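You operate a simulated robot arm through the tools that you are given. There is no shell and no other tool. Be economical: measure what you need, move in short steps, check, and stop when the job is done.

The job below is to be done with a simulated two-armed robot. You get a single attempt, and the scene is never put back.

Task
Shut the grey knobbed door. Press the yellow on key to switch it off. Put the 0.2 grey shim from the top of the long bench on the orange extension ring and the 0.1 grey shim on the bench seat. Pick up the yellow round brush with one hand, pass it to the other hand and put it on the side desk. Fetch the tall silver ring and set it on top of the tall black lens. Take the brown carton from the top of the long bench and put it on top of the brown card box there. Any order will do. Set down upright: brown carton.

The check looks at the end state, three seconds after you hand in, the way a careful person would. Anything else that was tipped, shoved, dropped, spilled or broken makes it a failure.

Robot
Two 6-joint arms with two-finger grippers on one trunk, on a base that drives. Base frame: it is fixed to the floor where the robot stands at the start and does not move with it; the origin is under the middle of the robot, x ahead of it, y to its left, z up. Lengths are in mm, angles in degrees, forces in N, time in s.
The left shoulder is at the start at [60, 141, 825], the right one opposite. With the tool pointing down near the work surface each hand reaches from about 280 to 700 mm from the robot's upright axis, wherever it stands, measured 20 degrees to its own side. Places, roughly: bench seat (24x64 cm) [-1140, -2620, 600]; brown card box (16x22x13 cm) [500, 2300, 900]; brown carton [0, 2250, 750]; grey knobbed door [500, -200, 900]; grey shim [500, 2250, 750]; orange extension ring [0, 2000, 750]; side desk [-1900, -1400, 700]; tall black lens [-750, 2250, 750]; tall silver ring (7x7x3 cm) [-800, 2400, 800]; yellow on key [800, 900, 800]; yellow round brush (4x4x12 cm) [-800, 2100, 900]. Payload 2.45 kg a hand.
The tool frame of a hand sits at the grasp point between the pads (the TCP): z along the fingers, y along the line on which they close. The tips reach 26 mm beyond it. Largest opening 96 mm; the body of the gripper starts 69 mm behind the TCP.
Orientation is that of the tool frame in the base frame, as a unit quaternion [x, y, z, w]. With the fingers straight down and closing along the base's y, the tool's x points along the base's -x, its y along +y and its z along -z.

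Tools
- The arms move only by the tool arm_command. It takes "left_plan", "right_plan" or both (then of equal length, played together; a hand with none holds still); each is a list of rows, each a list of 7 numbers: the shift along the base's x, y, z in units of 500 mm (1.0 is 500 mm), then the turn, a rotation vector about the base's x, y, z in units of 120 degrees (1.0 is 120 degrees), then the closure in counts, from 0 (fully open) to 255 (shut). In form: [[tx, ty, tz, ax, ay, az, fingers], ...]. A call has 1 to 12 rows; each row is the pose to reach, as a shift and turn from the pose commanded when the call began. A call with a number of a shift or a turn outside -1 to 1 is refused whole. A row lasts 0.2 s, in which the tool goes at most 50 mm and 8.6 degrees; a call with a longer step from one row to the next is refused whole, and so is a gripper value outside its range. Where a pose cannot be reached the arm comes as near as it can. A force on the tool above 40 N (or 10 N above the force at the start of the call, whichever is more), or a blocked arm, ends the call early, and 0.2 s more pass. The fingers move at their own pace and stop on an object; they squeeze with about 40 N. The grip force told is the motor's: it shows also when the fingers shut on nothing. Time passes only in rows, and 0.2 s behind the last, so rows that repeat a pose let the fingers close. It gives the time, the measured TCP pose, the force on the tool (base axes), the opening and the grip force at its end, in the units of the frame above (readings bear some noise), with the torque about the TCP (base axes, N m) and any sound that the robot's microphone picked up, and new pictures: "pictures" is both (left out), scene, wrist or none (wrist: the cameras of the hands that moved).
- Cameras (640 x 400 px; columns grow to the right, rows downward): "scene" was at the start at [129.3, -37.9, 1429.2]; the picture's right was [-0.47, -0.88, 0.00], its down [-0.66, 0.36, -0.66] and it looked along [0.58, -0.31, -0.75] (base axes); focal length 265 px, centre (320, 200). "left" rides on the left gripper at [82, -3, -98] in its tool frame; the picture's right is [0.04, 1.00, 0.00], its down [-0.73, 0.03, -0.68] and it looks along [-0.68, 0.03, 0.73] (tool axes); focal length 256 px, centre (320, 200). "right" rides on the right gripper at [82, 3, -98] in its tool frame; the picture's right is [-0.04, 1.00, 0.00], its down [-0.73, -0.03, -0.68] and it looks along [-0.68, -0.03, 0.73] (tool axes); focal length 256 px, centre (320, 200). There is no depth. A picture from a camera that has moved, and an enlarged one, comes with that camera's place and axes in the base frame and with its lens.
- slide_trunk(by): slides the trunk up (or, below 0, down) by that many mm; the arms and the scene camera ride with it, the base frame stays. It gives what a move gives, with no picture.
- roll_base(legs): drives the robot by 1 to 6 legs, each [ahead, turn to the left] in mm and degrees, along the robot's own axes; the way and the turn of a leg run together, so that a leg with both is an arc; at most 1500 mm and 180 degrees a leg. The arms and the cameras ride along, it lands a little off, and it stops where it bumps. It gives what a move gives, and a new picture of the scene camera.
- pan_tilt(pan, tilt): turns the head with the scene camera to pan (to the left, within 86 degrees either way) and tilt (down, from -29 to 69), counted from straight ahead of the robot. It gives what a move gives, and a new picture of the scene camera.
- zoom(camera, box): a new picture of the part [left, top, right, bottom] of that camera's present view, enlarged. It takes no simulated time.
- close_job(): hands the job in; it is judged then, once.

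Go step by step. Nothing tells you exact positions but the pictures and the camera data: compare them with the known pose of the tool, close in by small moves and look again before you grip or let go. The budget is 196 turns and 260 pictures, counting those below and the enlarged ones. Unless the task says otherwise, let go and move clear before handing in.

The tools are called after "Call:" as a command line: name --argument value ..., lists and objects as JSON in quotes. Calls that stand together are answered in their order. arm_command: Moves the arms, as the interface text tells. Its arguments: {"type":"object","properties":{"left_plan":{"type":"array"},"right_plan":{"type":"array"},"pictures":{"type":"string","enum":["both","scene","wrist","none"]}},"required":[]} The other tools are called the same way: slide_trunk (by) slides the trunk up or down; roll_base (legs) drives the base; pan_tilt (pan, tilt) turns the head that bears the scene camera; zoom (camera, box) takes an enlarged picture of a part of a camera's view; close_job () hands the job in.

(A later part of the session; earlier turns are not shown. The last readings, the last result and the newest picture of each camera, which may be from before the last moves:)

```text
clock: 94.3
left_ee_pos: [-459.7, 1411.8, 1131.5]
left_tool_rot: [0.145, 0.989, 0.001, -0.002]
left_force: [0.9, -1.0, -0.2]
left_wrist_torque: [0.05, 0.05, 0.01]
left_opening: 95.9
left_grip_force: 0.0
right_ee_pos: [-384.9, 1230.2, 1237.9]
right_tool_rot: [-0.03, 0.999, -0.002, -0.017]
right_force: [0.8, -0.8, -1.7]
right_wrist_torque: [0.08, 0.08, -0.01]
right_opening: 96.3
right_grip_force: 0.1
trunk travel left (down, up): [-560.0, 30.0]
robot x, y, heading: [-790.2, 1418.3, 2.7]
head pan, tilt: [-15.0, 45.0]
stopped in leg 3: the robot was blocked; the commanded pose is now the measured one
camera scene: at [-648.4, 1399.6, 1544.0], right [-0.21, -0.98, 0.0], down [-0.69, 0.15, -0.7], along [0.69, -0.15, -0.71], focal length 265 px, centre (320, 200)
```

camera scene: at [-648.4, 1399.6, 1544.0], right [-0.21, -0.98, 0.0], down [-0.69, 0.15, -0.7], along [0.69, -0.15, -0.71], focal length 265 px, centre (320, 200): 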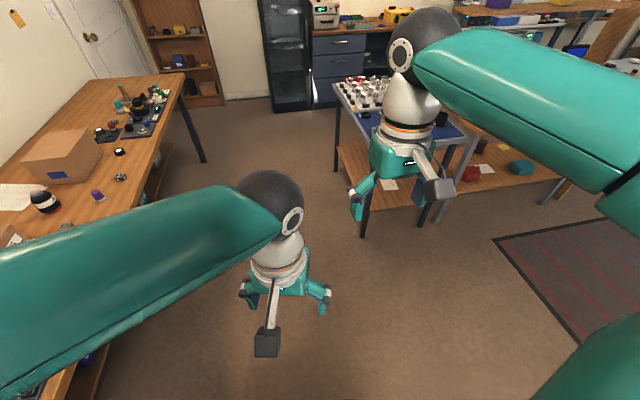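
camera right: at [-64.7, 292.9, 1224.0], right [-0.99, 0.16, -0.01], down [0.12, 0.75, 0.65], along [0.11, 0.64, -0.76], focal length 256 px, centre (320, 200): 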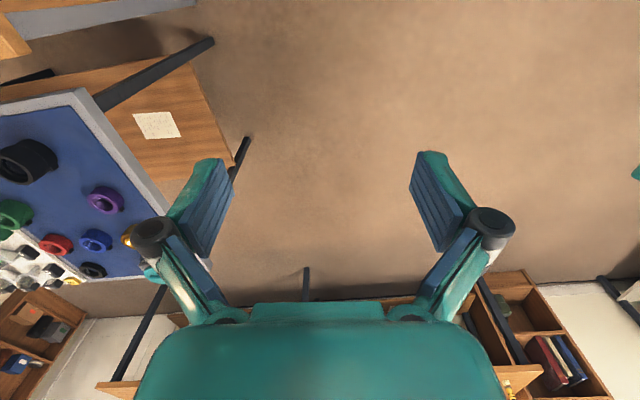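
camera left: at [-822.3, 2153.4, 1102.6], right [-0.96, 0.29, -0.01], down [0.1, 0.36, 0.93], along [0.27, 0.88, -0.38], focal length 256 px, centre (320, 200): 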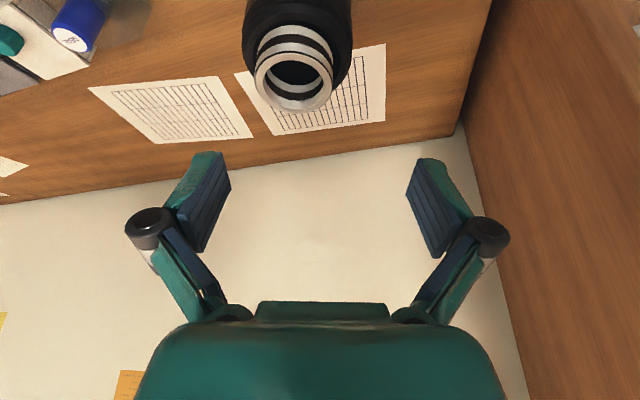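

The base stopped before moving along the bench; checking what's at the left side.

Call:
pan_tilt --pan 75 --tilt 50

```text
clock: 96.0
left_ee_pos: [-462.1, 1415.4, 1131.9]
left_tool_rot: [0.145, 0.99, 0.0, 0.0]
left_force: [0.1, 0.0, 0.5]
left_wrist_torque: [0.0, 0.02, 0.02]
left_opening: 96.2
left_grip_force: 0.1
right_ee_pos: [-386.0, 1234.0, 1238.1]
right_tool_rot: [-0.031, 0.999, -0.003, -0.017]
right_force: [0.4, 0.6, -0.1]
right_wrist_torque: [0.01, -0.03, -0.02]
right_opening: 96.2
right_grip_force: 0.0
trunk travel left (down, up): [-560.0, 30.0]
robot x, y, heading: [-790.7, 1416.4, 3.0]
head pan, tilt: [75.0, 50.0]
camera scene: at [-714.9, 1496.2, 1537.5], right [0.98, -0.21, 0.0], down [-0.16, -0.75, -0.64], along [0.14, 0.63, -0.77], focal length 265 px, centre (320, 200)
```

scene: 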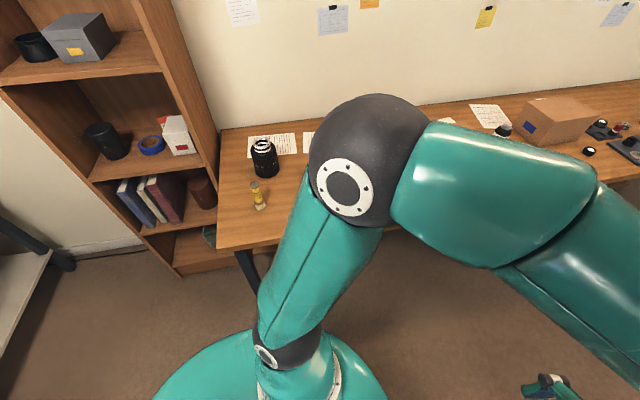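

Nothing is visibly touching. I'll retry with a small forward leg.

Call:
roll_base --legs '[[200, 0]]'

```text
clock: 97.6
left_ee_pos: [-261.7, 1424.3, 1132.4]
left_tool_rot: [0.145, 0.989, -0.001, 0.0]
left_force: [0.5, -0.1, -0.4]
left_wrist_torque: [-0.02, 0.03, 0.0]
left_opening: 95.9
left_grip_force: 0.1
right_ee_pos: [-185.9, 1243.7, 1237.8]
right_tool_rot: [-0.031, 0.999, -0.003, -0.017]
right_force: [-0.2, 0.0, 0.6]
right_wrist_torque: [-0.01, 0.05, 0.02]
right_opening: 96.1
right_grip_force: 0.1
trunk travel left (down, up): [-560.0, 30.0]
robot x, y, heading: [-595.4, 1424.8, 2.8]
head pan, tilt: [75.0, 50.0]
camera scene: at [-514.9, 1506.1, 1537.4], right [0.98, -0.21, 0.0], down [-0.16, -0.75, -0.64], along [0.13, 0.63, -0.77], focal length 265 px, centre (320, 200)
```

scene: 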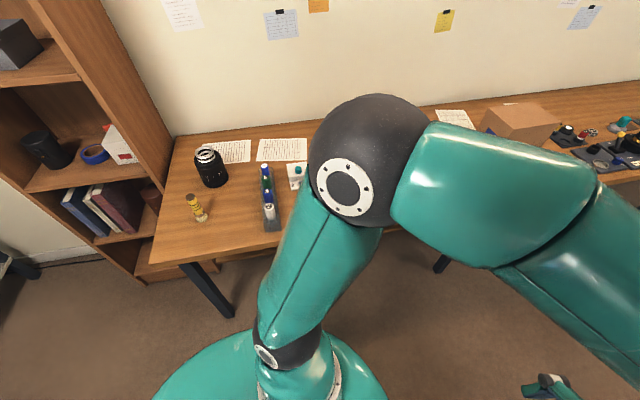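

It moves freely. Continuing to x≈130 and turning to face the bench.

Call:
pan_tilt --pan 0 --tilt 50

Call:
roll_base --legs '[[720, 0]]'

Call:
roll_base --legs '[[0, 87]]'

```text
clock: 99.0
left_ee_pos: [-263.7, 1424.9, 1131.9]
left_tool_rot: [0.146, 0.989, 0.0, 0.0]
left_force: [0.1, 0.0, 0.4]
left_wrist_torque: [0.05, 0.0, -0.01]
left_opening: 96.0
left_grip_force: 0.1
right_ee_pos: [-188.4, 1243.9, 1239.2]
right_tool_rot: [-0.032, 0.999, -0.003, -0.017]
right_force: [-0.1, -0.6, 0.0]
right_wrist_torque: [0.0, 0.0, -0.02]
right_opening: 95.9
right_grip_force: 0.0
trunk travel left (down, up): [-560.0, 30.0]
robot x, y, heading: [-592.4, 1428.8, 2.7]
head pan, tilt: [0.0, 50.0]
camera scene: at [-456.0, 1434.6, 1537.5], right [0.05, -1.0, 0.0], down [-0.77, -0.04, -0.64], along [0.64, 0.03, -0.77], focal length 265 px, centre (320, 200)
```

scene: 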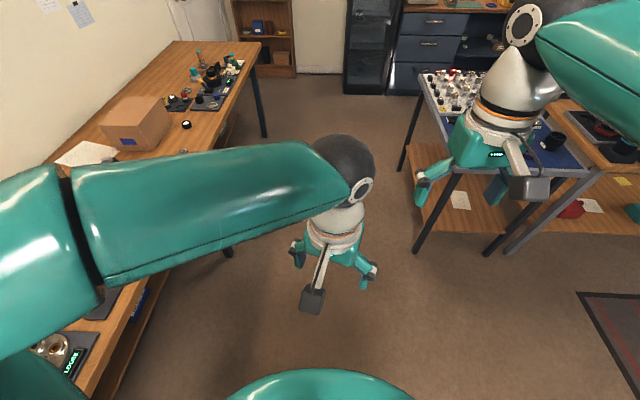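

```text
clock: 103.0
left_ee_pos: [457.2, 1462.5, 1132.9]
left_tool_rot: [0.142, 0.99, 0.0, 0.0]
left_force: [-0.8, 0.6, -0.6]
left_wrist_torque: [-0.01, 0.04, 0.02]
left_opening: 95.9
left_grip_force: 0.1
right_ee_pos: [534.4, 1281.6, 1238.9]
right_tool_rot: [-0.033, 0.999, -0.004, -0.017]
right_force: [-0.1, -0.5, 0.2]
right_wrist_torque: [0.0, 0.04, 0.02]
right_opening: 96.1
right_grip_force: 0.0
trunk travel left (down, up): [-560.0, 30.0]
robot x, y, heading: [130.0, 1464.7, 3.4]
head pan, tilt: [0.0, 50.0]
camera scene: at [265.6, 1471.7, 1537.4], right [0.05, -1.0, 0.0], down [-0.77, -0.04, -0.64], along [0.64, 0.03, -0.77], focal length 265 px, centre (320, 200)
```

scene: 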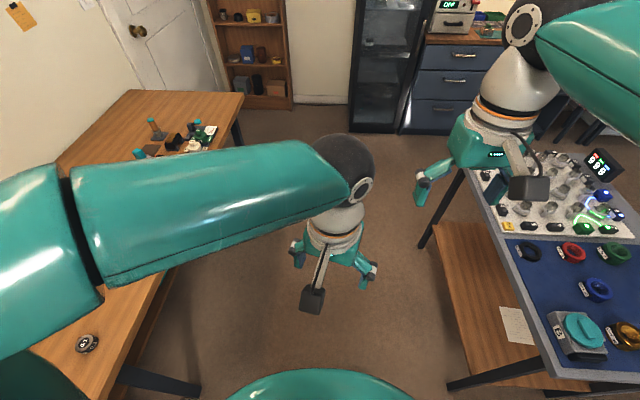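

```text
clock: 107.6
left_ee_pos: [149.6, 1792.0, 1134.1]
left_tool_rot: [-0.572, 0.82, 0.001, 0.001]
left_force: [0.9, -0.8, -0.2]
left_wrist_torque: [0.01, 0.02, 0.0]
left_opening: 96.0
left_grip_force: 0.2
right_ee_pos: [335.9, 1857.2, 1239.8]
right_tool_rot: [-0.707, 0.707, -0.012, -0.01]
right_force: [0.5, -0.3, 0.1]
right_wrist_torque: [0.04, 0.0, 0.0]
right_opening: 95.9
right_grip_force: 0.1
trunk travel left (down, up): [-560.0, 30.0]
robot x, y, heading: [177.9, 1466.4, 88.6]
head pan, tilt: [0.0, 50.0]
camera scene: at [181.7, 1601.4, 1537.5], right [1.0, -0.02, 0.0], down [-0.02, -0.77, -0.64], along [0.01, 0.64, -0.77], focal length 265 px, centre (320, 200)
```

scene: 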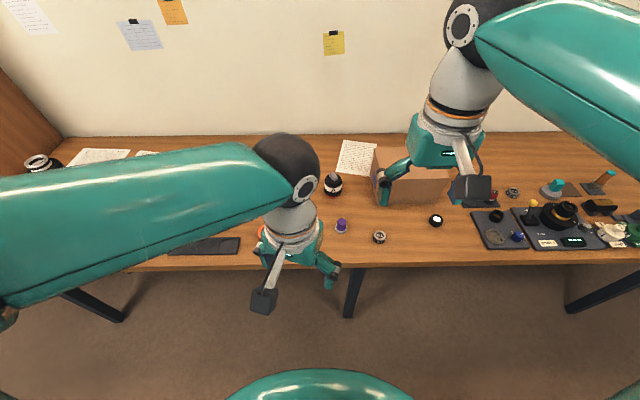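

Now I see the shims; looking left for the carton and orange ring.

Call:
zoom --camera "left" --box '[0, 0, 640, 400]'

Call:
zoom --camera "scene" --box '[310, 160, 470, 260]'

Call:
pan_tilt --pan 35 --tilt 40

```text
1.00 times, centred on (320, 200) of left (not enlarged: the box is as wide or as high as the picture)
camera zoom: at [125.4, 1715.2, 1232.1], right [-0.95, 0.31, 0.0], down [0.23, 0.7, 0.68], along [0.21, 0.65, -0.73], focal length 256 px, centre (320, 200)
```

zoom: 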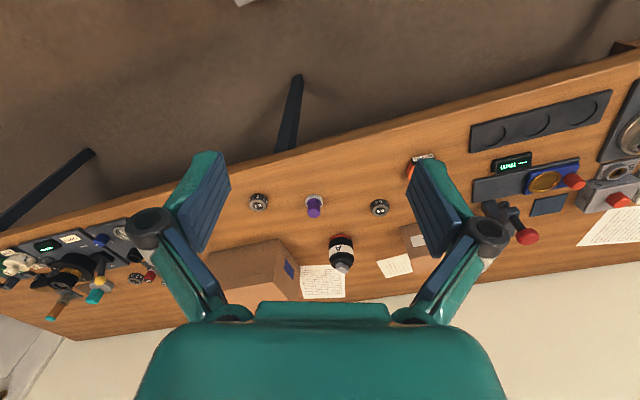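

```text
4.00 times, centred on (390, 210) of scene
camera zoom: at [181.7, 1601.4, 1537.5], right [1.0, -0.02, 0.0], down [-0.02, -0.77, -0.64], along [0.01, 0.64, -0.77], focal length 1061 px, centre (40, 160)
```

zoom: 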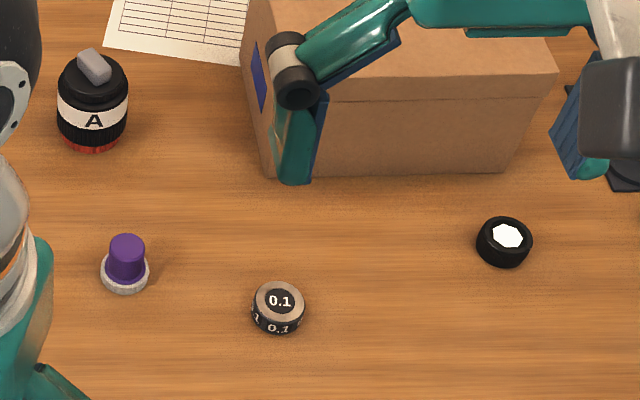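

```text
clock: 108.6
left_ee_pos: [149.5, 1792.6, 1134.1]
left_tool_rot: [-0.571, 0.821, -0.001, 0.002]
left_force: [-1.2, -0.2, -0.6]
left_wrist_torque: [0.0, -0.05, -0.04]
left_opening: 96.3
left_grip_force: 0.0
right_ee_pos: [334.9, 1857.3, 1240.2]
right_tool_rot: [-0.706, 0.708, -0.015, -0.009]
right_force: [-0.2, 0.4, 0.2]
right_wrist_torque: [0.0, -0.06, -0.01]
right_opening: 96.0
right_grip_force: 0.2
trunk travel left (down, up): [-560.0, 30.0]
robot x, y, heading: [179.1, 1462.6, 88.6]
head pan, tilt: [35.0, 40.0]
camera scene: at [130.5, 1595.9, 1551.5], right [0.83, 0.55, 0.0], down [0.36, -0.54, -0.77], along [-0.42, 0.64, -0.64], focal length 265 px, centre (320, 200)
```

scene: 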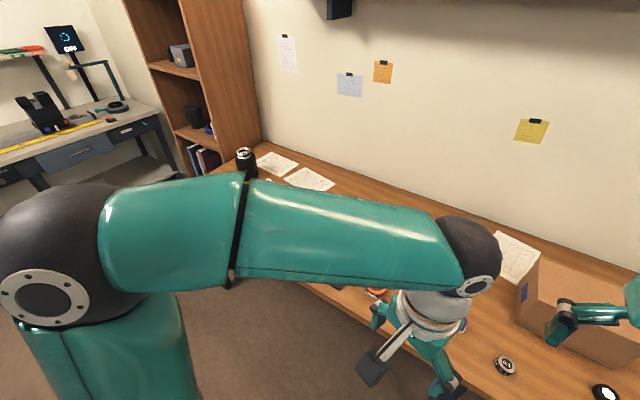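

The 0.1 shim is near [382,2062], the 0.2 shim near [122,2165], orange ring near [12,2064]. Bringing the left hand over for a closer look.

Call:
arm_command --left_plan '[[-0.05, 0.05, 0, 0, 0, 0.05, 0], [-0.1, 0.1, 0, 0, 0, 0.1, 0], [-0.14, 0.17, 0, 0, 0, 0.155, 0], [-0.14, 0.24, 0, 0, 0, 0.155, 0], [-0.14, 0.32, 0, 0, 0, 0.155, 0], [-0.14, 0.36, -0.05, 0, 0, 0.155, 0], [-0.14, 0.36, -0.1, 0, 0, 0.155, 0]]' --pictures "wrist"

Call:
pan_tilt --pan 15 --tilt 45

```text
clock: 110.2
left_ee_pos: [80.8, 1974.8, 1084.0]
left_tool_rot: [-0.696, 0.718, -0.001, 0.001]
left_force: [0.3, -0.6, -0.8]
left_wrist_torque: [0.03, 0.01, -0.01]
left_opening: 96.1
left_grip_force: 0.1
right_ee_pos: [334.7, 1858.3, 1240.2]
right_tool_rot: [-0.706, 0.708, -0.013, -0.01]
right_force: [-0.2, 0.5, -0.2]
right_wrist_torque: [-0.01, -0.01, -0.04]
right_opening: 95.8
right_grip_force: 0.0
trunk travel left (down, up): [-560.0, 30.0]
robot x, y, heading: [179.0, 1463.2, 88.5]
head pan, tilt: [35.0, 40.0]
camera left: at [81.7, 1892.9, 1182.0], right [-1.0, -0.01, 0.0], down [-0.01, 0.73, 0.68], along [-0.01, 0.68, -0.73], focal length 256 px, centre (320, 200)
```

left: 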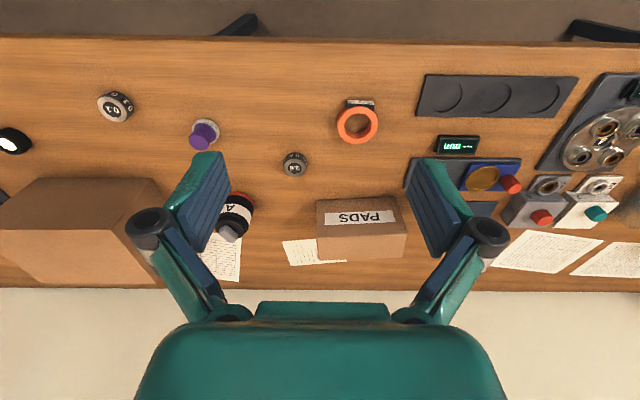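

```text
clock: 111.0
left_ee_pos: [80.5, 1972.4, 1084.3]
left_tool_rot: [-0.697, 0.718, 0.0, 0.001]
left_force: [0.9, 0.2, -0.2]
left_wrist_torque: [0.01, 0.04, 0.0]
left_opening: 95.9
left_grip_force: 0.0
right_ee_pos: [336.1, 1857.7, 1240.0]
right_tool_rot: [-0.706, 0.708, -0.013, -0.011]
right_force: [0.7, -0.1, 0.4]
right_wrist_torque: [0.02, 0.01, 0.0]
right_opening: 96.0
right_grip_force: 0.1
trunk travel left (down, up): [-560.0, 30.0]
robot x, y, heading: [177.6, 1461.3, 88.9]
head pan, tilt: [15.0, 45.0]
camera scene: at [160.5, 1604.4, 1544.4], right [0.97, 0.24, 0.0], down [0.17, -0.69, -0.71], along [-0.17, 0.69, -0.71], focal length 265 px, centre (320, 200)
```

scene: 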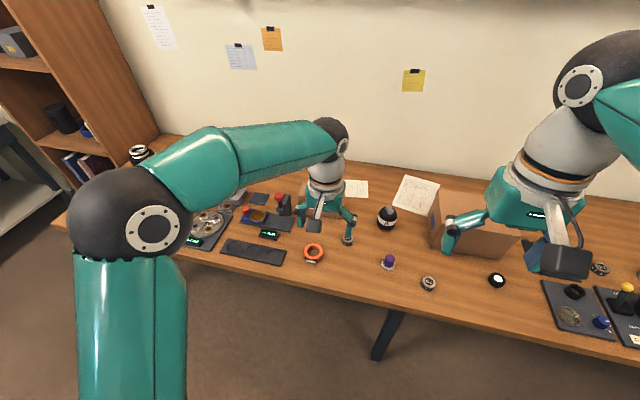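

Carton is ~165×85×90 mm and can be gripped across its depth. Driving forward to bring the shim into comfortable reach.

Call:
roll_base --legs '[[205, 0]]'

Call:
arm_command --left_plan '[[0.02, -0.09, -0.03, 0, 0, 0, 0], [0.04, -0.18, -0.06, 0, 0, 0, 0], [0.06, -0.23, -0.12, 0, 0, 0, 0], [0.06, -0.23, -0.2, 0, 0, 0, 0]]' --pictures "wrist"

```text
clock: 112.6
left_ee_pos: [85.1, 2181.6, 1082.9]
left_tool_rot: [-0.696, 0.718, -0.001, 0.0]
left_force: [-0.3, 0.7, -0.1]
left_wrist_torque: [-0.07, -0.01, 0.0]
left_opening: 96.0
left_grip_force: 0.0
right_ee_pos: [341.4, 2063.7, 1239.8]
right_tool_rot: [-0.706, 0.708, -0.014, -0.01]
right_force: [0.2, -0.5, 0.3]
right_wrist_torque: [-0.02, -0.01, 0.01]
right_opening: 95.8
right_grip_force: 0.0
trunk travel left (down, up): [-560.0, 30.0]
robot x, y, heading: [180.6, 1665.6, 88.4]
head pan, tilt: [15.0, 45.0]
camera scene: at [165.5, 1811.9, 1544.2], right [0.97, 0.24, 0.0], down [0.17, -0.69, -0.71], along [-0.17, 0.69, -0.71], focal length 265 px, centre (320, 200)
```

scene: 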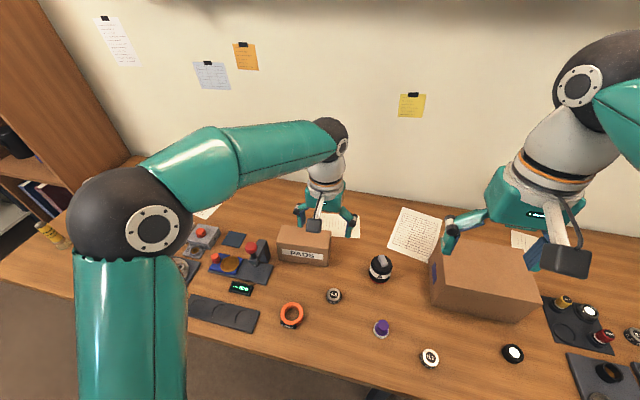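

```text
clock: 113.6
left_ee_pos: [116.8, 2063.1, 982.9]
left_tool_rot: [-0.696, 0.718, -0.001, 0.001]
left_force: [1.1, 0.4, -0.2]
left_wrist_torque: [-0.06, 0.01, 0.01]
left_opening: 95.8
left_grip_force: 0.1
right_ee_pos: [340.7, 2064.5, 1241.1]
right_tool_rot: [-0.706, 0.708, -0.013, -0.01]
right_force: [0.2, 0.2, 0.5]
right_wrist_torque: [-0.05, 0.01, -0.01]
right_opening: 95.9
right_grip_force: 0.0
trunk travel left (down, up): [-560.0, 30.0]
robot x, y, heading: [181.5, 1669.9, 88.7]
head pan, tilt: [15.0, 45.0]
camera left: at [119.2, 1982.2, 1083.3], right [-1.0, -0.01, 0.0], down [-0.01, 0.73, 0.68], along [0.0, 0.68, -0.73], focal length 256 px, centre (320, 200)
```

left: 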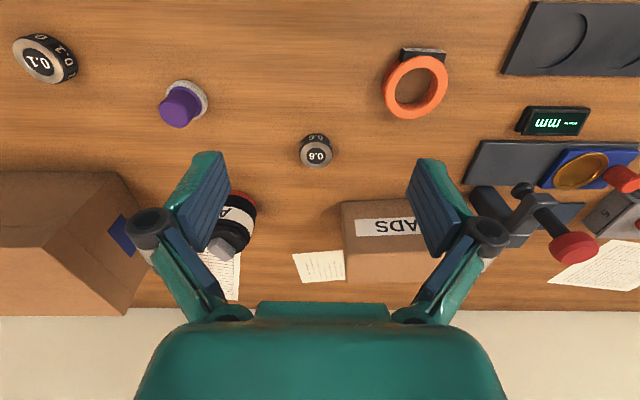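

That shim may not read 0.2; zooming on all of them.

Call:
zoom --camera "left" --box '[280, 110, 360, 190]'

Call:
zoom --camera "scene" --box '[540, 280, 640, 400]'

Call:
zoom --camera "scene" --box '[270, 260, 450, 380]'

Call:
zoom --camera "right" --box '[0, 0, 640, 400]'

```text
5.00 times, centred on (320, 150) of left
camera zoom: at [119.2, 1982.2, 1083.3], right [-1.0, -0.01, 0.0], down [-0.01, 0.73, 0.68], along [0.0, 0.68, -0.73], focal length 1280 px, centre (320, 450)
```

zoom: 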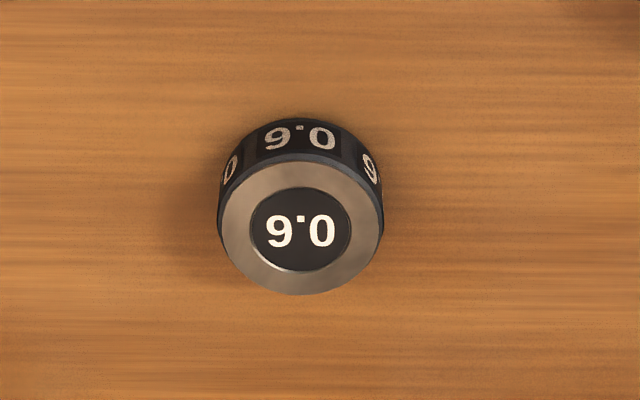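

```text
3.33 times, centred on (590, 340) of scene
camera zoom: at [165.3, 1811.5, 1544.2], right [0.97, 0.24, 0.0], down [0.17, -0.69, -0.71], along [-0.17, 0.69, -0.71], focal length 884 px, centre (-580, -267)
```

zoom: 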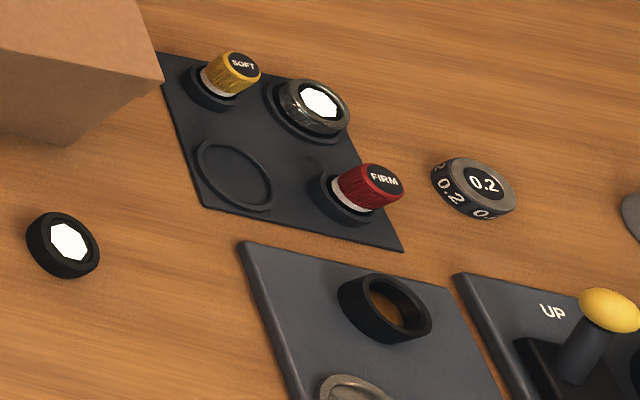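

```text
3.33 times, centred on (360, 320) of scene
camera zoom: at [165.3, 1811.5, 1544.2], right [0.97, 0.24, 0.0], down [0.17, -0.69, -0.71], along [-0.17, 0.69, -0.71], focal length 884 px, centre (187, -200)
```

zoom: 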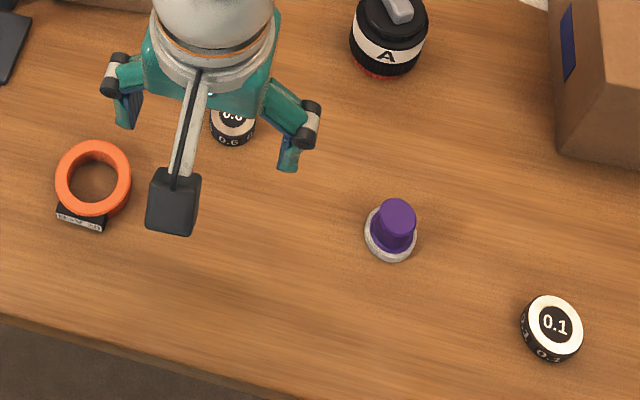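

```text
1.00 times, centred on (320, 200) of right (not enlarged: the box is as wide or as high as the picture)
camera zoom: at [336.3, 1985.1, 1340.7], right [-1.0, 0.04, -0.01], down [0.03, 0.76, 0.65], along [0.03, 0.65, -0.76], focal length 256 px, centre (320, 200)
```

zoom: 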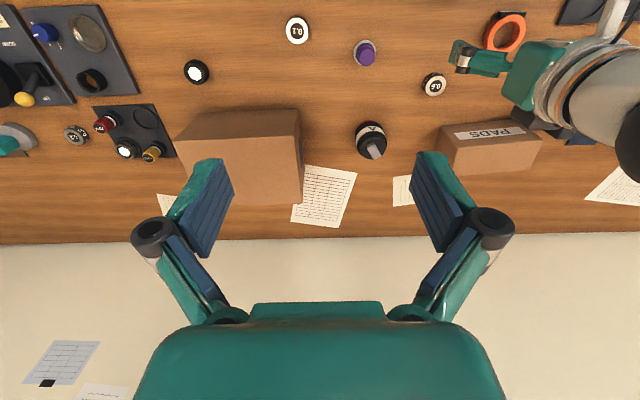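

Good that I checked: that one is 0.6; the 0.2 shim is at about [904,2225]. Doing the carton first: moving the left hand above it, yawed 90° to grip across its depth.

Call:
arm_command --left_plan '[[0, 0, 0.03, 0, 0, -0.07, 0], [-0.02, 0.04, 0.05, 0, 0, -0.14, 0], [-0.05, 0.08, 0.05, 0, 0, -0.21, 0], [-0.08, 0.13, 0.05, 0, 0, -0.28, 0], [-0.11, 0.18, 0.05, 0, 0, -0.35, 0], [-0.14, 0.24, 0.05, 0, 0, -0.42, 0], [-0.17, 0.31, 0.05, 0, 0, -0.49, 0], [-0.2, 0.39, 0.05, 0, 0, -0.56, 0], [-0.22, 0.46, 0.05, 0, 0, -0.63, 0], [-0.23, 0.49, 0.05, 0, 0, -0.7, 0], [-0.23, 0.49, 0.05, 0, 0, -0.74, 0], [-0.23, 0.49, 0.05, 0, 0, -0.74, 0]]' --pictures "both"

```text
clock: 116.2
left_ee_pos: [0.5, 2309.9, 1009.3]
left_tool_rot: [0.006, 1.0, -0.001, 0.001]
left_force: [-0.3, -0.6, 0.3]
left_wrist_torque: [0.0, -0.01, -0.02]
left_opening: 95.9
left_grip_force: 0.1
right_ee_pos: [340.8, 2062.7, 1240.4]
right_tool_rot: [-0.706, 0.708, -0.014, -0.01]
right_force: [0.6, 0.2, -1.4]
right_wrist_torque: [0.0, -0.03, -0.01]
right_opening: 96.1
right_grip_force: 0.0
trunk travel left (down, up): [-560.0, 30.0]
robot x, y, heading: [180.5, 1670.1, 88.8]
head pan, tilt: [15.0, 45.0]
camera scene: at [165.4, 1810.4, 1544.3], right [0.97, 0.24, 0.0], down [0.17, -0.69, -0.71], along [-0.17, 0.69, -0.71], focal length 265 px, centre (320, 200)
camera left: at [-80.7, 2308.7, 1107.8], right [-0.03, 1.0, 0.0], down [0.73, 0.02, 0.68], along [0.68, 0.02, -0.73], focal length 256 px, centre (320, 200)
```

scene: 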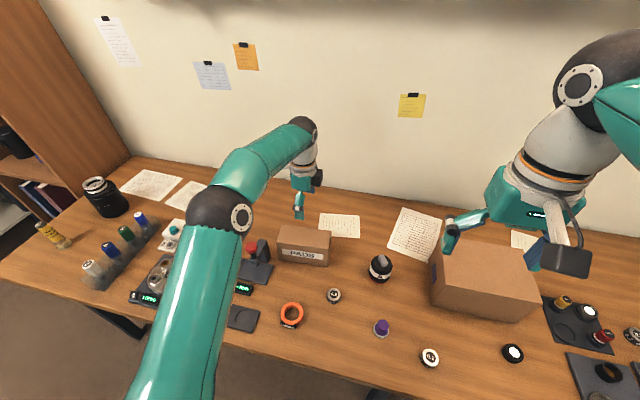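
left: 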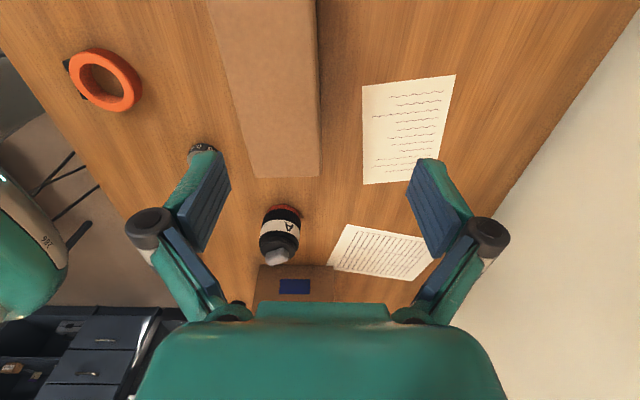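

Call:
zoom --camera "left" --box '[180, 0, 400, 200]'

Call:
zoom --camera "scene" --box '[250, 200, 370, 290]'

```text
2.00 times, centred on (290, 100) of left
camera zoom: at [-80.7, 2308.7, 1107.8], right [-0.03, 1.0, 0.0], down [0.73, 0.02, 0.68], along [0.68, 0.02, -0.73], focal length 512 px, centre (380, 400)
```

zoom: 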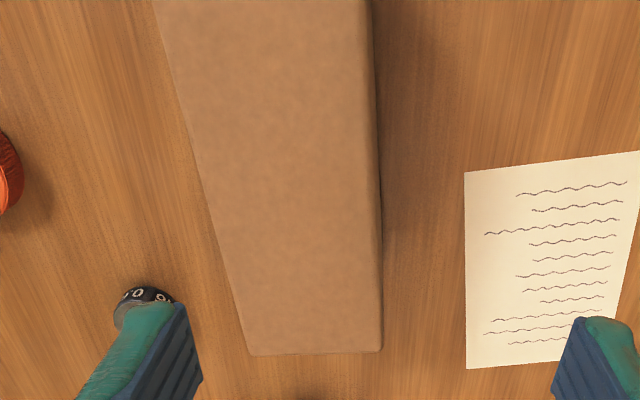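

```text
4.44 times, centred on (310, 245) of scene
camera zoom: at [165.4, 1810.4, 1544.3], right [0.97, 0.24, 0.0], down [0.17, -0.69, -0.71], along [-0.17, 0.69, -0.71], focal length 1178 px, centre (364, 0)
```

zoom: 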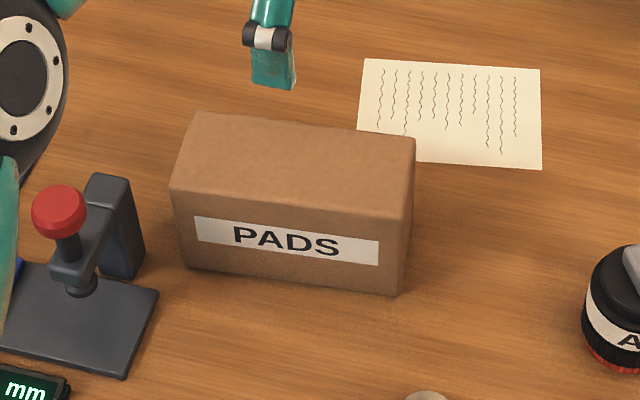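

Carton centre is about [18,2277], top z≈885, yawed ~3°. Aligning and lowering to just above it.

Call:
arm_command --left_plan '[[0.02, -0.04, 0, 0, 0, 0.015, 0], [0.036, -0.066, -0.04, 0, 0, 0.03, 0], [0.036, -0.066, -0.1, 0, 0, 0.03, 0], [0.036, -0.066, -0.17, 0, 0, 0.03, 0], [0.036, -0.066, -0.17, 0, 0, 0.03, 0]]' --pictures "wrist"

Call:
zoom --camera "scene" --box '[250, 180, 370, 290]'

```text
clock: 117.4
left_ee_pos: [21.3, 2277.7, 925.3]
left_tool_rot: [-0.027, 1.0, -0.001, 0.0]
left_force: [-0.1, 0.5, -0.1]
left_wrist_torque: [0.02, 0.03, -0.02]
left_opening: 96.1
left_grip_force: 0.1
right_ee_pos: [341.7, 2061.8, 1240.1]
right_tool_rot: [-0.706, 0.708, -0.013, -0.009]
right_force: [-0.8, 0.6, -0.5]
right_wrist_torque: [-0.01, -0.02, 0.0]
right_opening: 96.0
right_grip_force: 0.1
trunk travel left (down, up): [-560.0, 30.0]
robot x, y, heading: [182.6, 1668.9, 88.7]
head pan, tilt: [15.0, 45.0]
camera left: at [-61.6, 2269.7, 1023.3], right [-0.09, 1.0, 0.0], down [0.73, 0.07, 0.68], along [0.68, 0.06, -0.73], focal length 256 px, centre (320, 200)
```

left: 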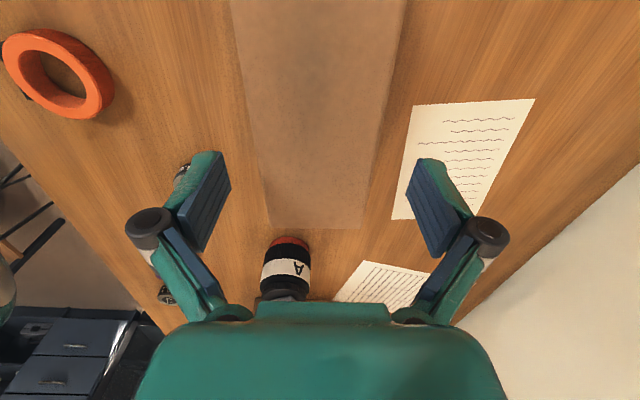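

```text
3.64 times, centred on (310, 235) of scene
camera zoom: at [165.5, 1809.7, 1544.4], right [0.97, 0.24, 0.0], down [0.17, -0.69, -0.71], along [-0.17, 0.69, -0.71], focal length 964 px, centre (356, 73)
```

zoom: 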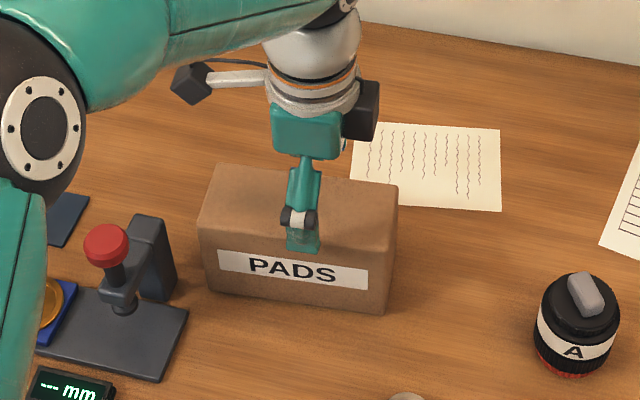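

Alignment is good (carton y 2238–2313 at the hand). Lowering and gripping.

Call:
arm_command --left_plan '[[0, -0.004, -0.06, 0, 0, 0.005, 0], [0, -0.004, -0.11, 0, 0, 0.005, 0], [0, -0.004, -0.15, 0, 0, 0.005, 0], [0, -0.004, -0.15, 0, 0, 0.005, 120], [0, -0.004, -0.15, 0, 0, 0.005, 255], [0, -0.004, -0.15, 0, 0, 0.005, 255], [0, -0.004, -0.15, 0, 0, 0.005, 255]]' --pictures "none"

Call:
zoom --camera "scene" --box '[250, 180, 370, 290]'

```text
clock: 119.0
left_ee_pos: [19.8, 2275.2, 854.0]
left_tool_rot: [-0.032, 0.999, 0.004, 0.002]
left_force: [-2.6, 3.7, 23.1]
left_wrist_torque: [-0.1, -0.05, 0.52]
left_opening: 78.4
left_grip_force: 39.8
right_ee_pos: [342.6, 2060.9, 1241.1]
right_tool_rot: [-0.706, 0.708, -0.013, -0.01]
right_force: [-0.3, 0.2, 0.1]
right_wrist_torque: [0.0, 0.03, -0.01]
right_opening: 96.0
right_grip_force: 0.1
trunk travel left (down, up): [-560.0, 30.0]
robot x, y, heading: [181.4, 1670.9, 88.7]
head pan, tilt: [15.0, 45.0]
```

```text
3.64 times, centred on (310, 235) of scene
camera zoom: at [165.8, 1807.9, 1544.8], right [0.97, 0.24, 0.0], down [0.17, -0.69, -0.71], along [-0.17, 0.69, -0.71], focal length 964 px, centre (356, 73)
```

zoom: 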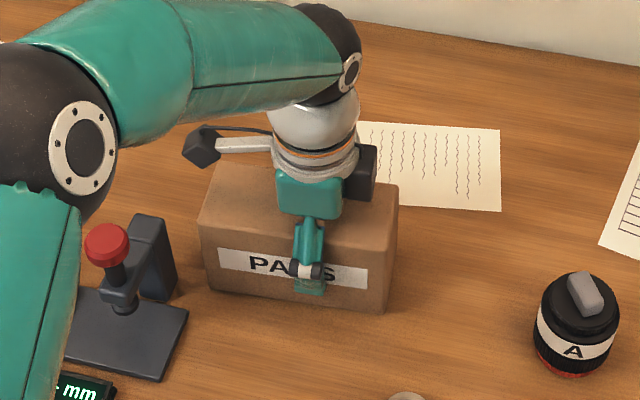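

Gripped at 78 mm; the palm seems to touch the top. Lifting straight up.

Call:
arm_command --left_plan '[[0, 0, 0.04, 0, 0, 0, 255], [0, 0, 0.1, 0, 0, 0, 255], [0, 0, 0.18, 0, 0, 0, 255], [0, 0, 0.26, 0, 0, 0, 255], [0, 0, 0.34, 0, 0, 0, 255], [0, 0, 0.34, 0, 0, 0, 255]]' --pictures "scene"

```text
clock: 120.4
left_ee_pos: [19.7, 2274.5, 1020.1]
left_tool_rot: [-0.032, 0.999, -0.002, 0.0]
left_force: [-0.1, 0.7, -3.4]
left_wrist_torque: [-0.01, -0.08, 0.03]
left_opening: 69.7
left_grip_force: 39.6
right_ee_pos: [339.4, 2063.5, 1240.1]
right_tool_rot: [-0.706, 0.708, -0.013, -0.01]
right_force: [-0.2, 1.0, -0.2]
right_wrist_torque: [0.01, -0.04, 0.01]
right_opening: 96.2
right_grip_force: 0.1
trunk travel left (down, up): [-560.0, 30.0]
robot x, y, heading: [182.9, 1667.8, 88.8]
head pan, tilt: [15.0, 45.0]
camera scene: at [165.2, 1811.3, 1544.2], right [0.97, 0.24, 0.0], down [0.17, -0.69, -0.71], along [-0.17, 0.69, -0.71], focal length 265 px, centre (320, 200)
```

scene: 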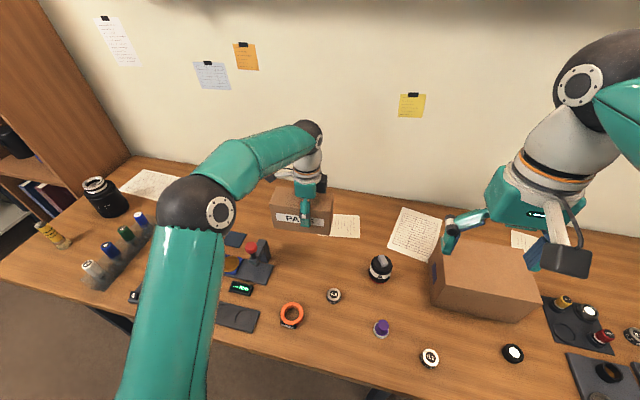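

Carton lifted. Moving the right hand aside to see the card box clearly.

Call:
arm_command --right_plan '[[0.06, -0.06, 0, 0, 0, 0, 0], [0.12, -0.12, 0, 0, 0, 0, 0], [0.18, -0.18, 0, 0, 0, 0, 0], [0.22, -0.24, 0, 0, 0, 0, 0]]' --pictures "none"

Call:
pan_tilt --pan -15 --tilt 45

Call:
zoom --camera "scene" --box '[300, 150, 460, 250]'

```text
clock: 121.4
left_ee_pos: [22.3, 2274.0, 1022.2]
left_tool_rot: [-0.031, 1.0, -0.001, 0.002]
left_force: [0.4, -0.1, -3.7]
left_wrist_torque: [0.01, -0.02, 0.01]
left_opening: 69.6
left_grip_force: 40.1
right_ee_pos: [448.1, 1944.2, 1238.0]
right_tool_rot: [-0.706, 0.708, -0.013, -0.01]
right_force: [-0.5, -1.3, 0.5]
right_wrist_torque: [0.02, 0.03, 0.01]
right_opening: 96.1
right_grip_force: 0.1
trunk travel left (down, up): [-560.0, 30.0]
robot x, y, heading: [182.4, 1672.3, 88.5]
head pan, tilt: [15.0, 45.0]
```

```text
clock: 122.4
left_ee_pos: [20.7, 2274.5, 1019.8]
left_tool_rot: [-0.032, 1.0, -0.001, 0.001]
left_force: [-0.6, -0.4, -3.8]
left_wrist_torque: [0.02, -0.03, 0.0]
left_opening: 69.8
left_grip_force: 39.8
right_ee_pos: [449.0, 1944.7, 1237.6]
right_tool_rot: [-0.706, 0.708, -0.014, -0.01]
right_force: [0.7, 1.2, 0.0]
right_wrist_torque: [0.02, -0.01, -0.01]
right_opening: 96.1
right_grip_force: 0.0
trunk travel left (down, up): [-560.0, 30.0]
robot x, y, heading: [185.4, 1668.3, 88.9]
head pan, tilt: [-15.0, 45.0]
camera scene: at [207.3, 1809.4, 1544.3], right [0.96, -0.28, 0.0], down [-0.2, -0.68, -0.71], along [0.2, 0.68, -0.71], focal length 265 px, centre (320, 200)
```

scene: 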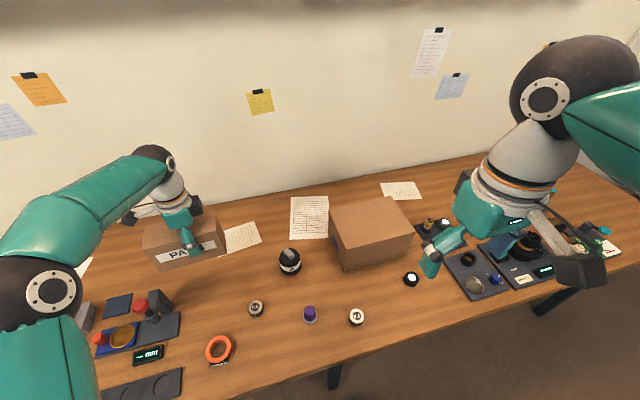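

```text
4.00 times, centred on (380, 200) of scene
camera zoom: at [207.3, 1809.4, 1544.3], right [0.96, -0.28, 0.0], down [-0.2, -0.68, -0.71], along [0.2, 0.68, -0.71], focal length 1061 px, centre (80, 200)
```

zoom: 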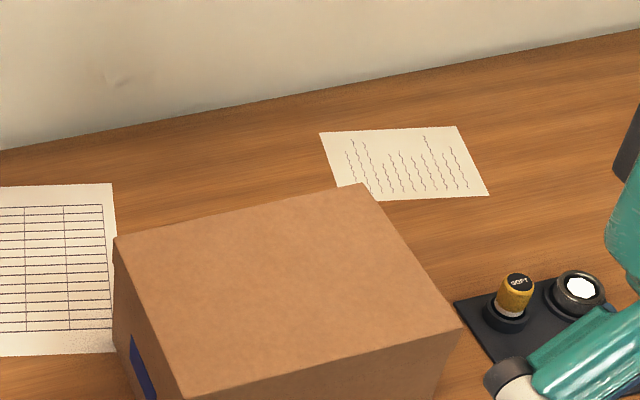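

Card box top spans x 398–615, y 2199–2356, z≈918. Raising the carton and shifting the base to the right.

Call:
arm_command --left_plan '[[0, 0, 0.08, 0, 0, 0, 255], [0, 0, 0.14, 0, 0, 0, 255]]' --pictures "none"

Call:
roll_base --legs '[[-250, 0], [0, -60], [480, 0], [0, 60]]'

```text
clock: 123.0
left_ee_pos: [20.2, 2274.3, 1091.0]
left_tool_rot: [-0.031, 1.0, -0.001, 0.0]
left_force: [0.1, 0.1, -3.5]
left_wrist_torque: [0.0, -0.07, 0.02]
left_opening: 69.6
left_grip_force: 40.2
right_ee_pos: [449.8, 1944.9, 1238.2]
right_tool_rot: [-0.706, 0.708, -0.014, -0.01]
right_force: [-0.2, -0.5, -0.6]
right_wrist_torque: [-0.01, 0.01, 0.01]
right_opening: 95.8
right_grip_force: 0.0
trunk travel left (down, up): [-560.0, 30.0]
robot x, y, heading: [184.1, 1667.5, 88.5]
head pan, tilt: [-15.0, 45.0]
```

```text
clock: 127.3
left_ee_pos: [553.0, 1924.7, 1090.8]
left_tool_rot: [0.409, 0.912, -0.001, -0.001]
left_force: [0.2, 0.3, -3.3]
left_wrist_torque: [0.01, 0.02, 0.01]
left_opening: 69.5
left_grip_force: 40.3
right_ee_pos: [559.4, 1381.4, 1237.8]
right_tool_rot: [-0.325, 0.946, -0.007, -0.015]
right_force: [0.1, -0.7, -0.2]
right_wrist_torque: [0.02, 0.01, 0.0]
right_opening: 96.1
right_grip_force: 0.1
trunk travel left (down, up): [-560.0, 30.0]
robot x, y, heading: [157.6, 1448.5, 35.9]
head pan, tilt: [-15.0, 45.0]
stopped in leg 2: the robot was blocked; the commanded pose is now the measured one
camera scene: at [282.9, 1513.7, 1544.2], right [0.36, -0.93, 0.0], down [-0.66, -0.25, -0.71], along [0.66, 0.25, -0.71], focal length 265 px, centre (320, 200)
```

scene: 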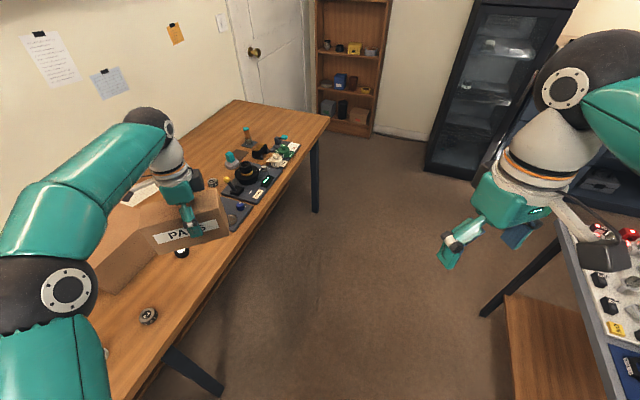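

Blocked report again with nothing near; continuing with the forward leg.

Call:
roll_base --legs '[[450, 0]]'

Call:
roll_base --legs '[[0, 53]]'

```text
clock: 130.0
left_ee_pos: [908.4, 2185.7, 1090.9]
left_tool_rot: [0.408, 0.913, -0.001, 0.0]
left_force: [-0.1, -0.3, -3.7]
left_wrist_torque: [-0.05, -0.05, 0.01]
left_opening: 69.4
left_grip_force: 40.1
right_ee_pos: [916.3, 1642.9, 1239.1]
right_tool_rot: [-0.325, 0.946, -0.008, -0.015]
right_force: [0.7, 0.8, 0.2]
right_wrist_torque: [-0.03, 0.03, 0.01]
right_opening: 96.2
right_grip_force: 0.1
trunk travel left (down, up): [-560.0, 30.0]
robot x, y, heading: [513.1, 1708.4, 36.1]
head pan, tilt: [-15.0, 45.0]
camera scene: at [639.0, 1775.0, 1544.2], right [0.36, -0.93, 0.0], down [-0.66, -0.25, -0.71], along [0.66, 0.25, -0.71], focal length 265 px, centre (320, 200)
```

scene: 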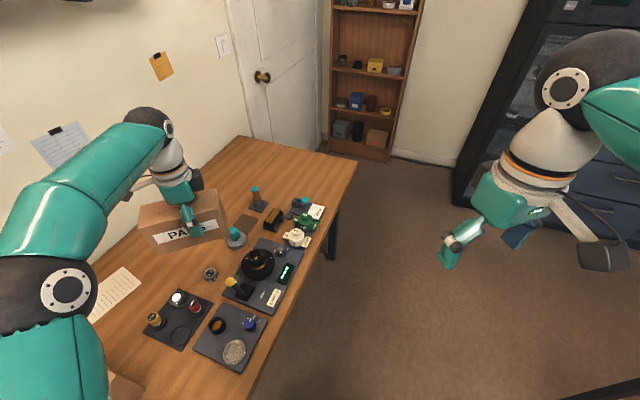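

```text
clock: 132.8
left_ee_pos: [410.3, 2324.5, 1090.5]
left_tool_rot: [-0.009, 1.0, -0.003, 0.001]
left_force: [-0.8, -0.7, -3.7]
left_wrist_torque: [-0.02, -0.15, -0.01]
left_opening: 69.7
left_grip_force: 39.6
right_ee_pos: [825.3, 1975.9, 1239.2]
right_tool_rot: [-0.69, 0.724, -0.014, -0.011]
right_force: [-0.5, 0.7, 0.9]
right_wrist_torque: [-0.01, -0.05, -0.01]
right_opening: 96.3
right_grip_force: 0.0
trunk travel left (down, up): [-560.0, 30.0]
robot x, y, heading: [551.7, 1710.2, 85.8]
head pan, tilt: [-15.0, 45.0]
stopped in leg 1: the robot was blocked; the commanded pose is now the measured one
camera scene: at [577.7, 1849.1, 1544.3], right [0.94, -0.33, 0.0], down [-0.23, -0.67, -0.71], along [0.24, 0.67, -0.71], focal length 265 px, centre (320, 200)
```

scene: 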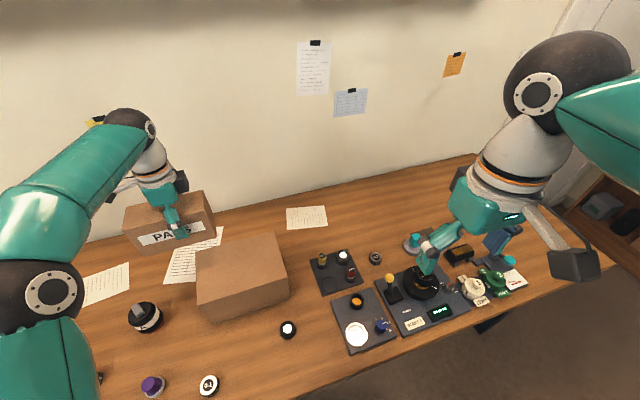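

Now positioned well; moving the carton above the card box.

Call:
arm_command --left_plan '[[0.07, -0.03, 0, 0, 0, 0, 255], [0.14, -0.06, 0, 0, 0, 0, 255], [0.2, -0.094, -0.02, 0, 0, 0, 255], [0.2, -0.094, -0.1, 0, 0, 0, 255], [0.2, -0.094, -0.1, 0, 0, 0, 255]]' --pictures "wrist"

Call:
pan_tilt --pan 5 --tilt 45

Call:
zoom --camera "scene" --box '[200, 150, 360, 290]'

```text
clock: 134.0
left_ee_pos: [511.9, 2277.5, 1043.2]
left_tool_rot: [-0.01, 1.0, 0.0, 0.0]
left_force: [0.3, 0.2, -3.1]
left_wrist_torque: [0.02, -0.08, 0.02]
left_opening: 69.5
left_grip_force: 40.1
right_ee_pos: [829.3, 1973.8, 1239.8]
right_tool_rot: [-0.69, 0.724, -0.013, -0.009]
right_force: [1.0, -0.3, -0.4]
right_wrist_torque: [0.01, -0.01, 0.06]
right_opening: 96.0
right_grip_force: 0.0
trunk travel left (down, up): [-560.0, 30.0]
robot x, y, heading: [548.5, 1710.4, 85.7]
head pan, tilt: [-15.0, 45.0]
camera left: at [431.3, 2273.1, 1140.7], right [-0.06, 1.0, 0.0], down [0.73, 0.04, 0.68], along [0.68, 0.04, -0.73], focal length 256 px, centre (320, 200)
```

left: 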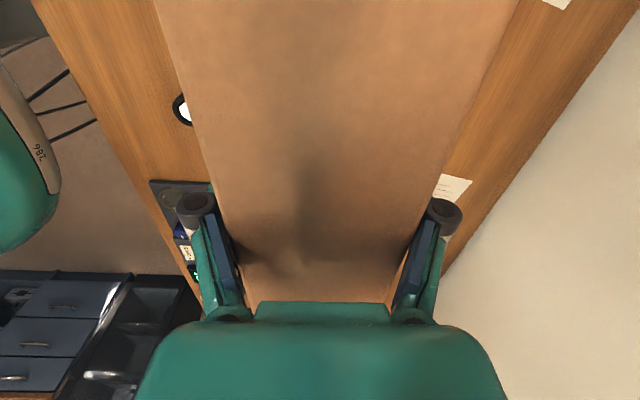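

```text
clock: 134.8
left_ee_pos: [512.2, 2278.1, 1041.7]
left_tool_rot: [-0.009, 1.0, -0.001, 0.0]
left_force: [-0.2, 0.1, -3.2]
left_wrist_torque: [-0.01, -0.05, -0.02]
left_opening: 69.5
left_grip_force: 40.3
right_ee_pos: [828.0, 1975.8, 1239.9]
right_tool_rot: [-0.689, 0.724, -0.013, -0.011]
right_force: [0.3, -0.8, 0.3]
right_wrist_torque: [0.03, 0.0, 0.0]
right_opening: 96.3
right_grip_force: 0.1
trunk travel left (down, up): [-560.0, 30.0]
robot x, y, heading: [551.4, 1708.9, 86.0]
head pan, tilt: [5.0, 45.0]
camera scene: at [553.3, 1852.4, 1544.3], right [1.0, 0.01, 0.0], down [0.01, -0.71, -0.71], along [-0.01, 0.71, -0.71], focal length 265 px, centre (320, 200)
```

scene: 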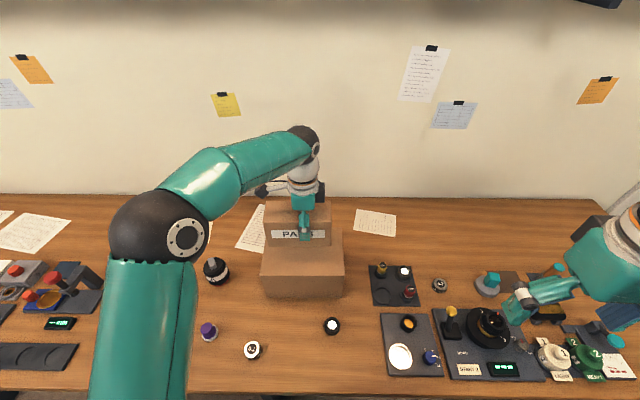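

```text
2.86 times, centred on (280, 220) of scene
camera zoom: at [553.3, 1852.4, 1544.3], right [1.0, 0.01, 0.0], down [0.01, -0.71, -0.71], along [-0.01, 0.71, -0.71], focal length 758 px, centre (434, 143)
```

zoom: 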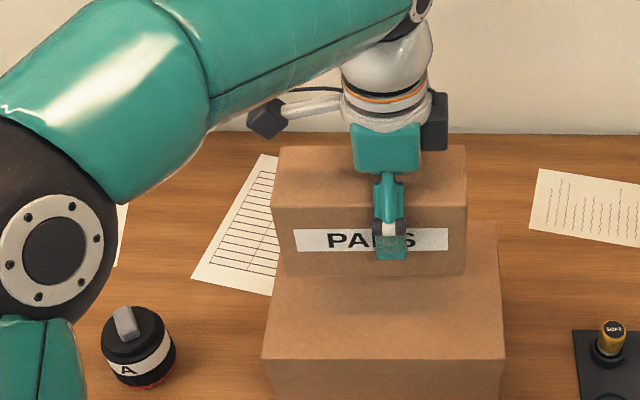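

Carton needs ~15 mm more in x; lowering to near contact.

Call:
arm_command --left_plan '[[0.03, 0, -0.04, 0, 0, 0, 255], [0.03, 0, -0.08, 0, 0, 0, 255], [0.03, 0, -0.1, 0, 0, 0, 255], [0.03, 0, -0.108, 0, 0, 0, 255], [0.03, 0, -0.114, 0, 0, 0, 255], [0.03, 0, -0.114, 0, 0, 0, 255]]' --pictures "none"

Call:
zoom --camera "scene" --box '[240, 190, 370, 310]'

```text
clock: 136.2
left_ee_pos: [530.1, 2276.1, 989.9]
left_tool_rot: [-0.009, 1.0, 0.005, 0.002]
left_force: [1.0, 4.3, 39.1]
left_wrist_torque: [-1.23, 0.91, -0.47]
left_opening: 69.7
left_grip_force: 40.2
right_ee_pos: [828.4, 1971.9, 1241.7]
right_tool_rot: [-0.689, 0.725, -0.012, -0.008]
right_force: [-0.1, 0.7, -1.2]
right_wrist_torque: [0.01, 0.01, 0.01]
right_opening: 96.1
right_grip_force: 0.0
trunk travel left (down, up): [-560.0, 30.0]
robot x, y, heading: [549.4, 1710.2, 85.8]
head pan, tilt: [5.0, 45.0]
```

```text
3.33 times, centred on (305, 250) of scene
camera zoom: at [553.6, 1848.6, 1545.3], right [1.0, 0.01, 0.0], down [0.01, -0.71, -0.71], along [-0.01, 0.71, -0.71], focal length 884 px, centre (370, 33)
```

zoom: 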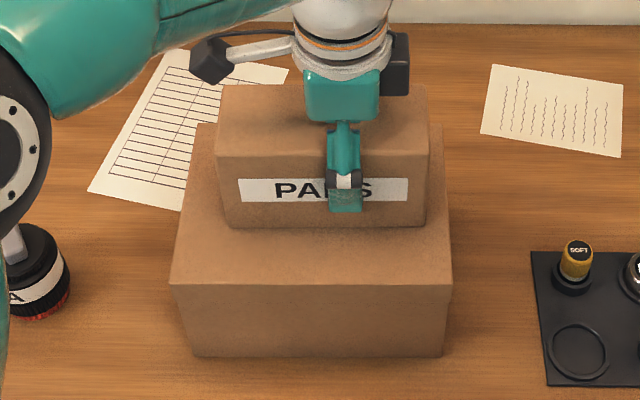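

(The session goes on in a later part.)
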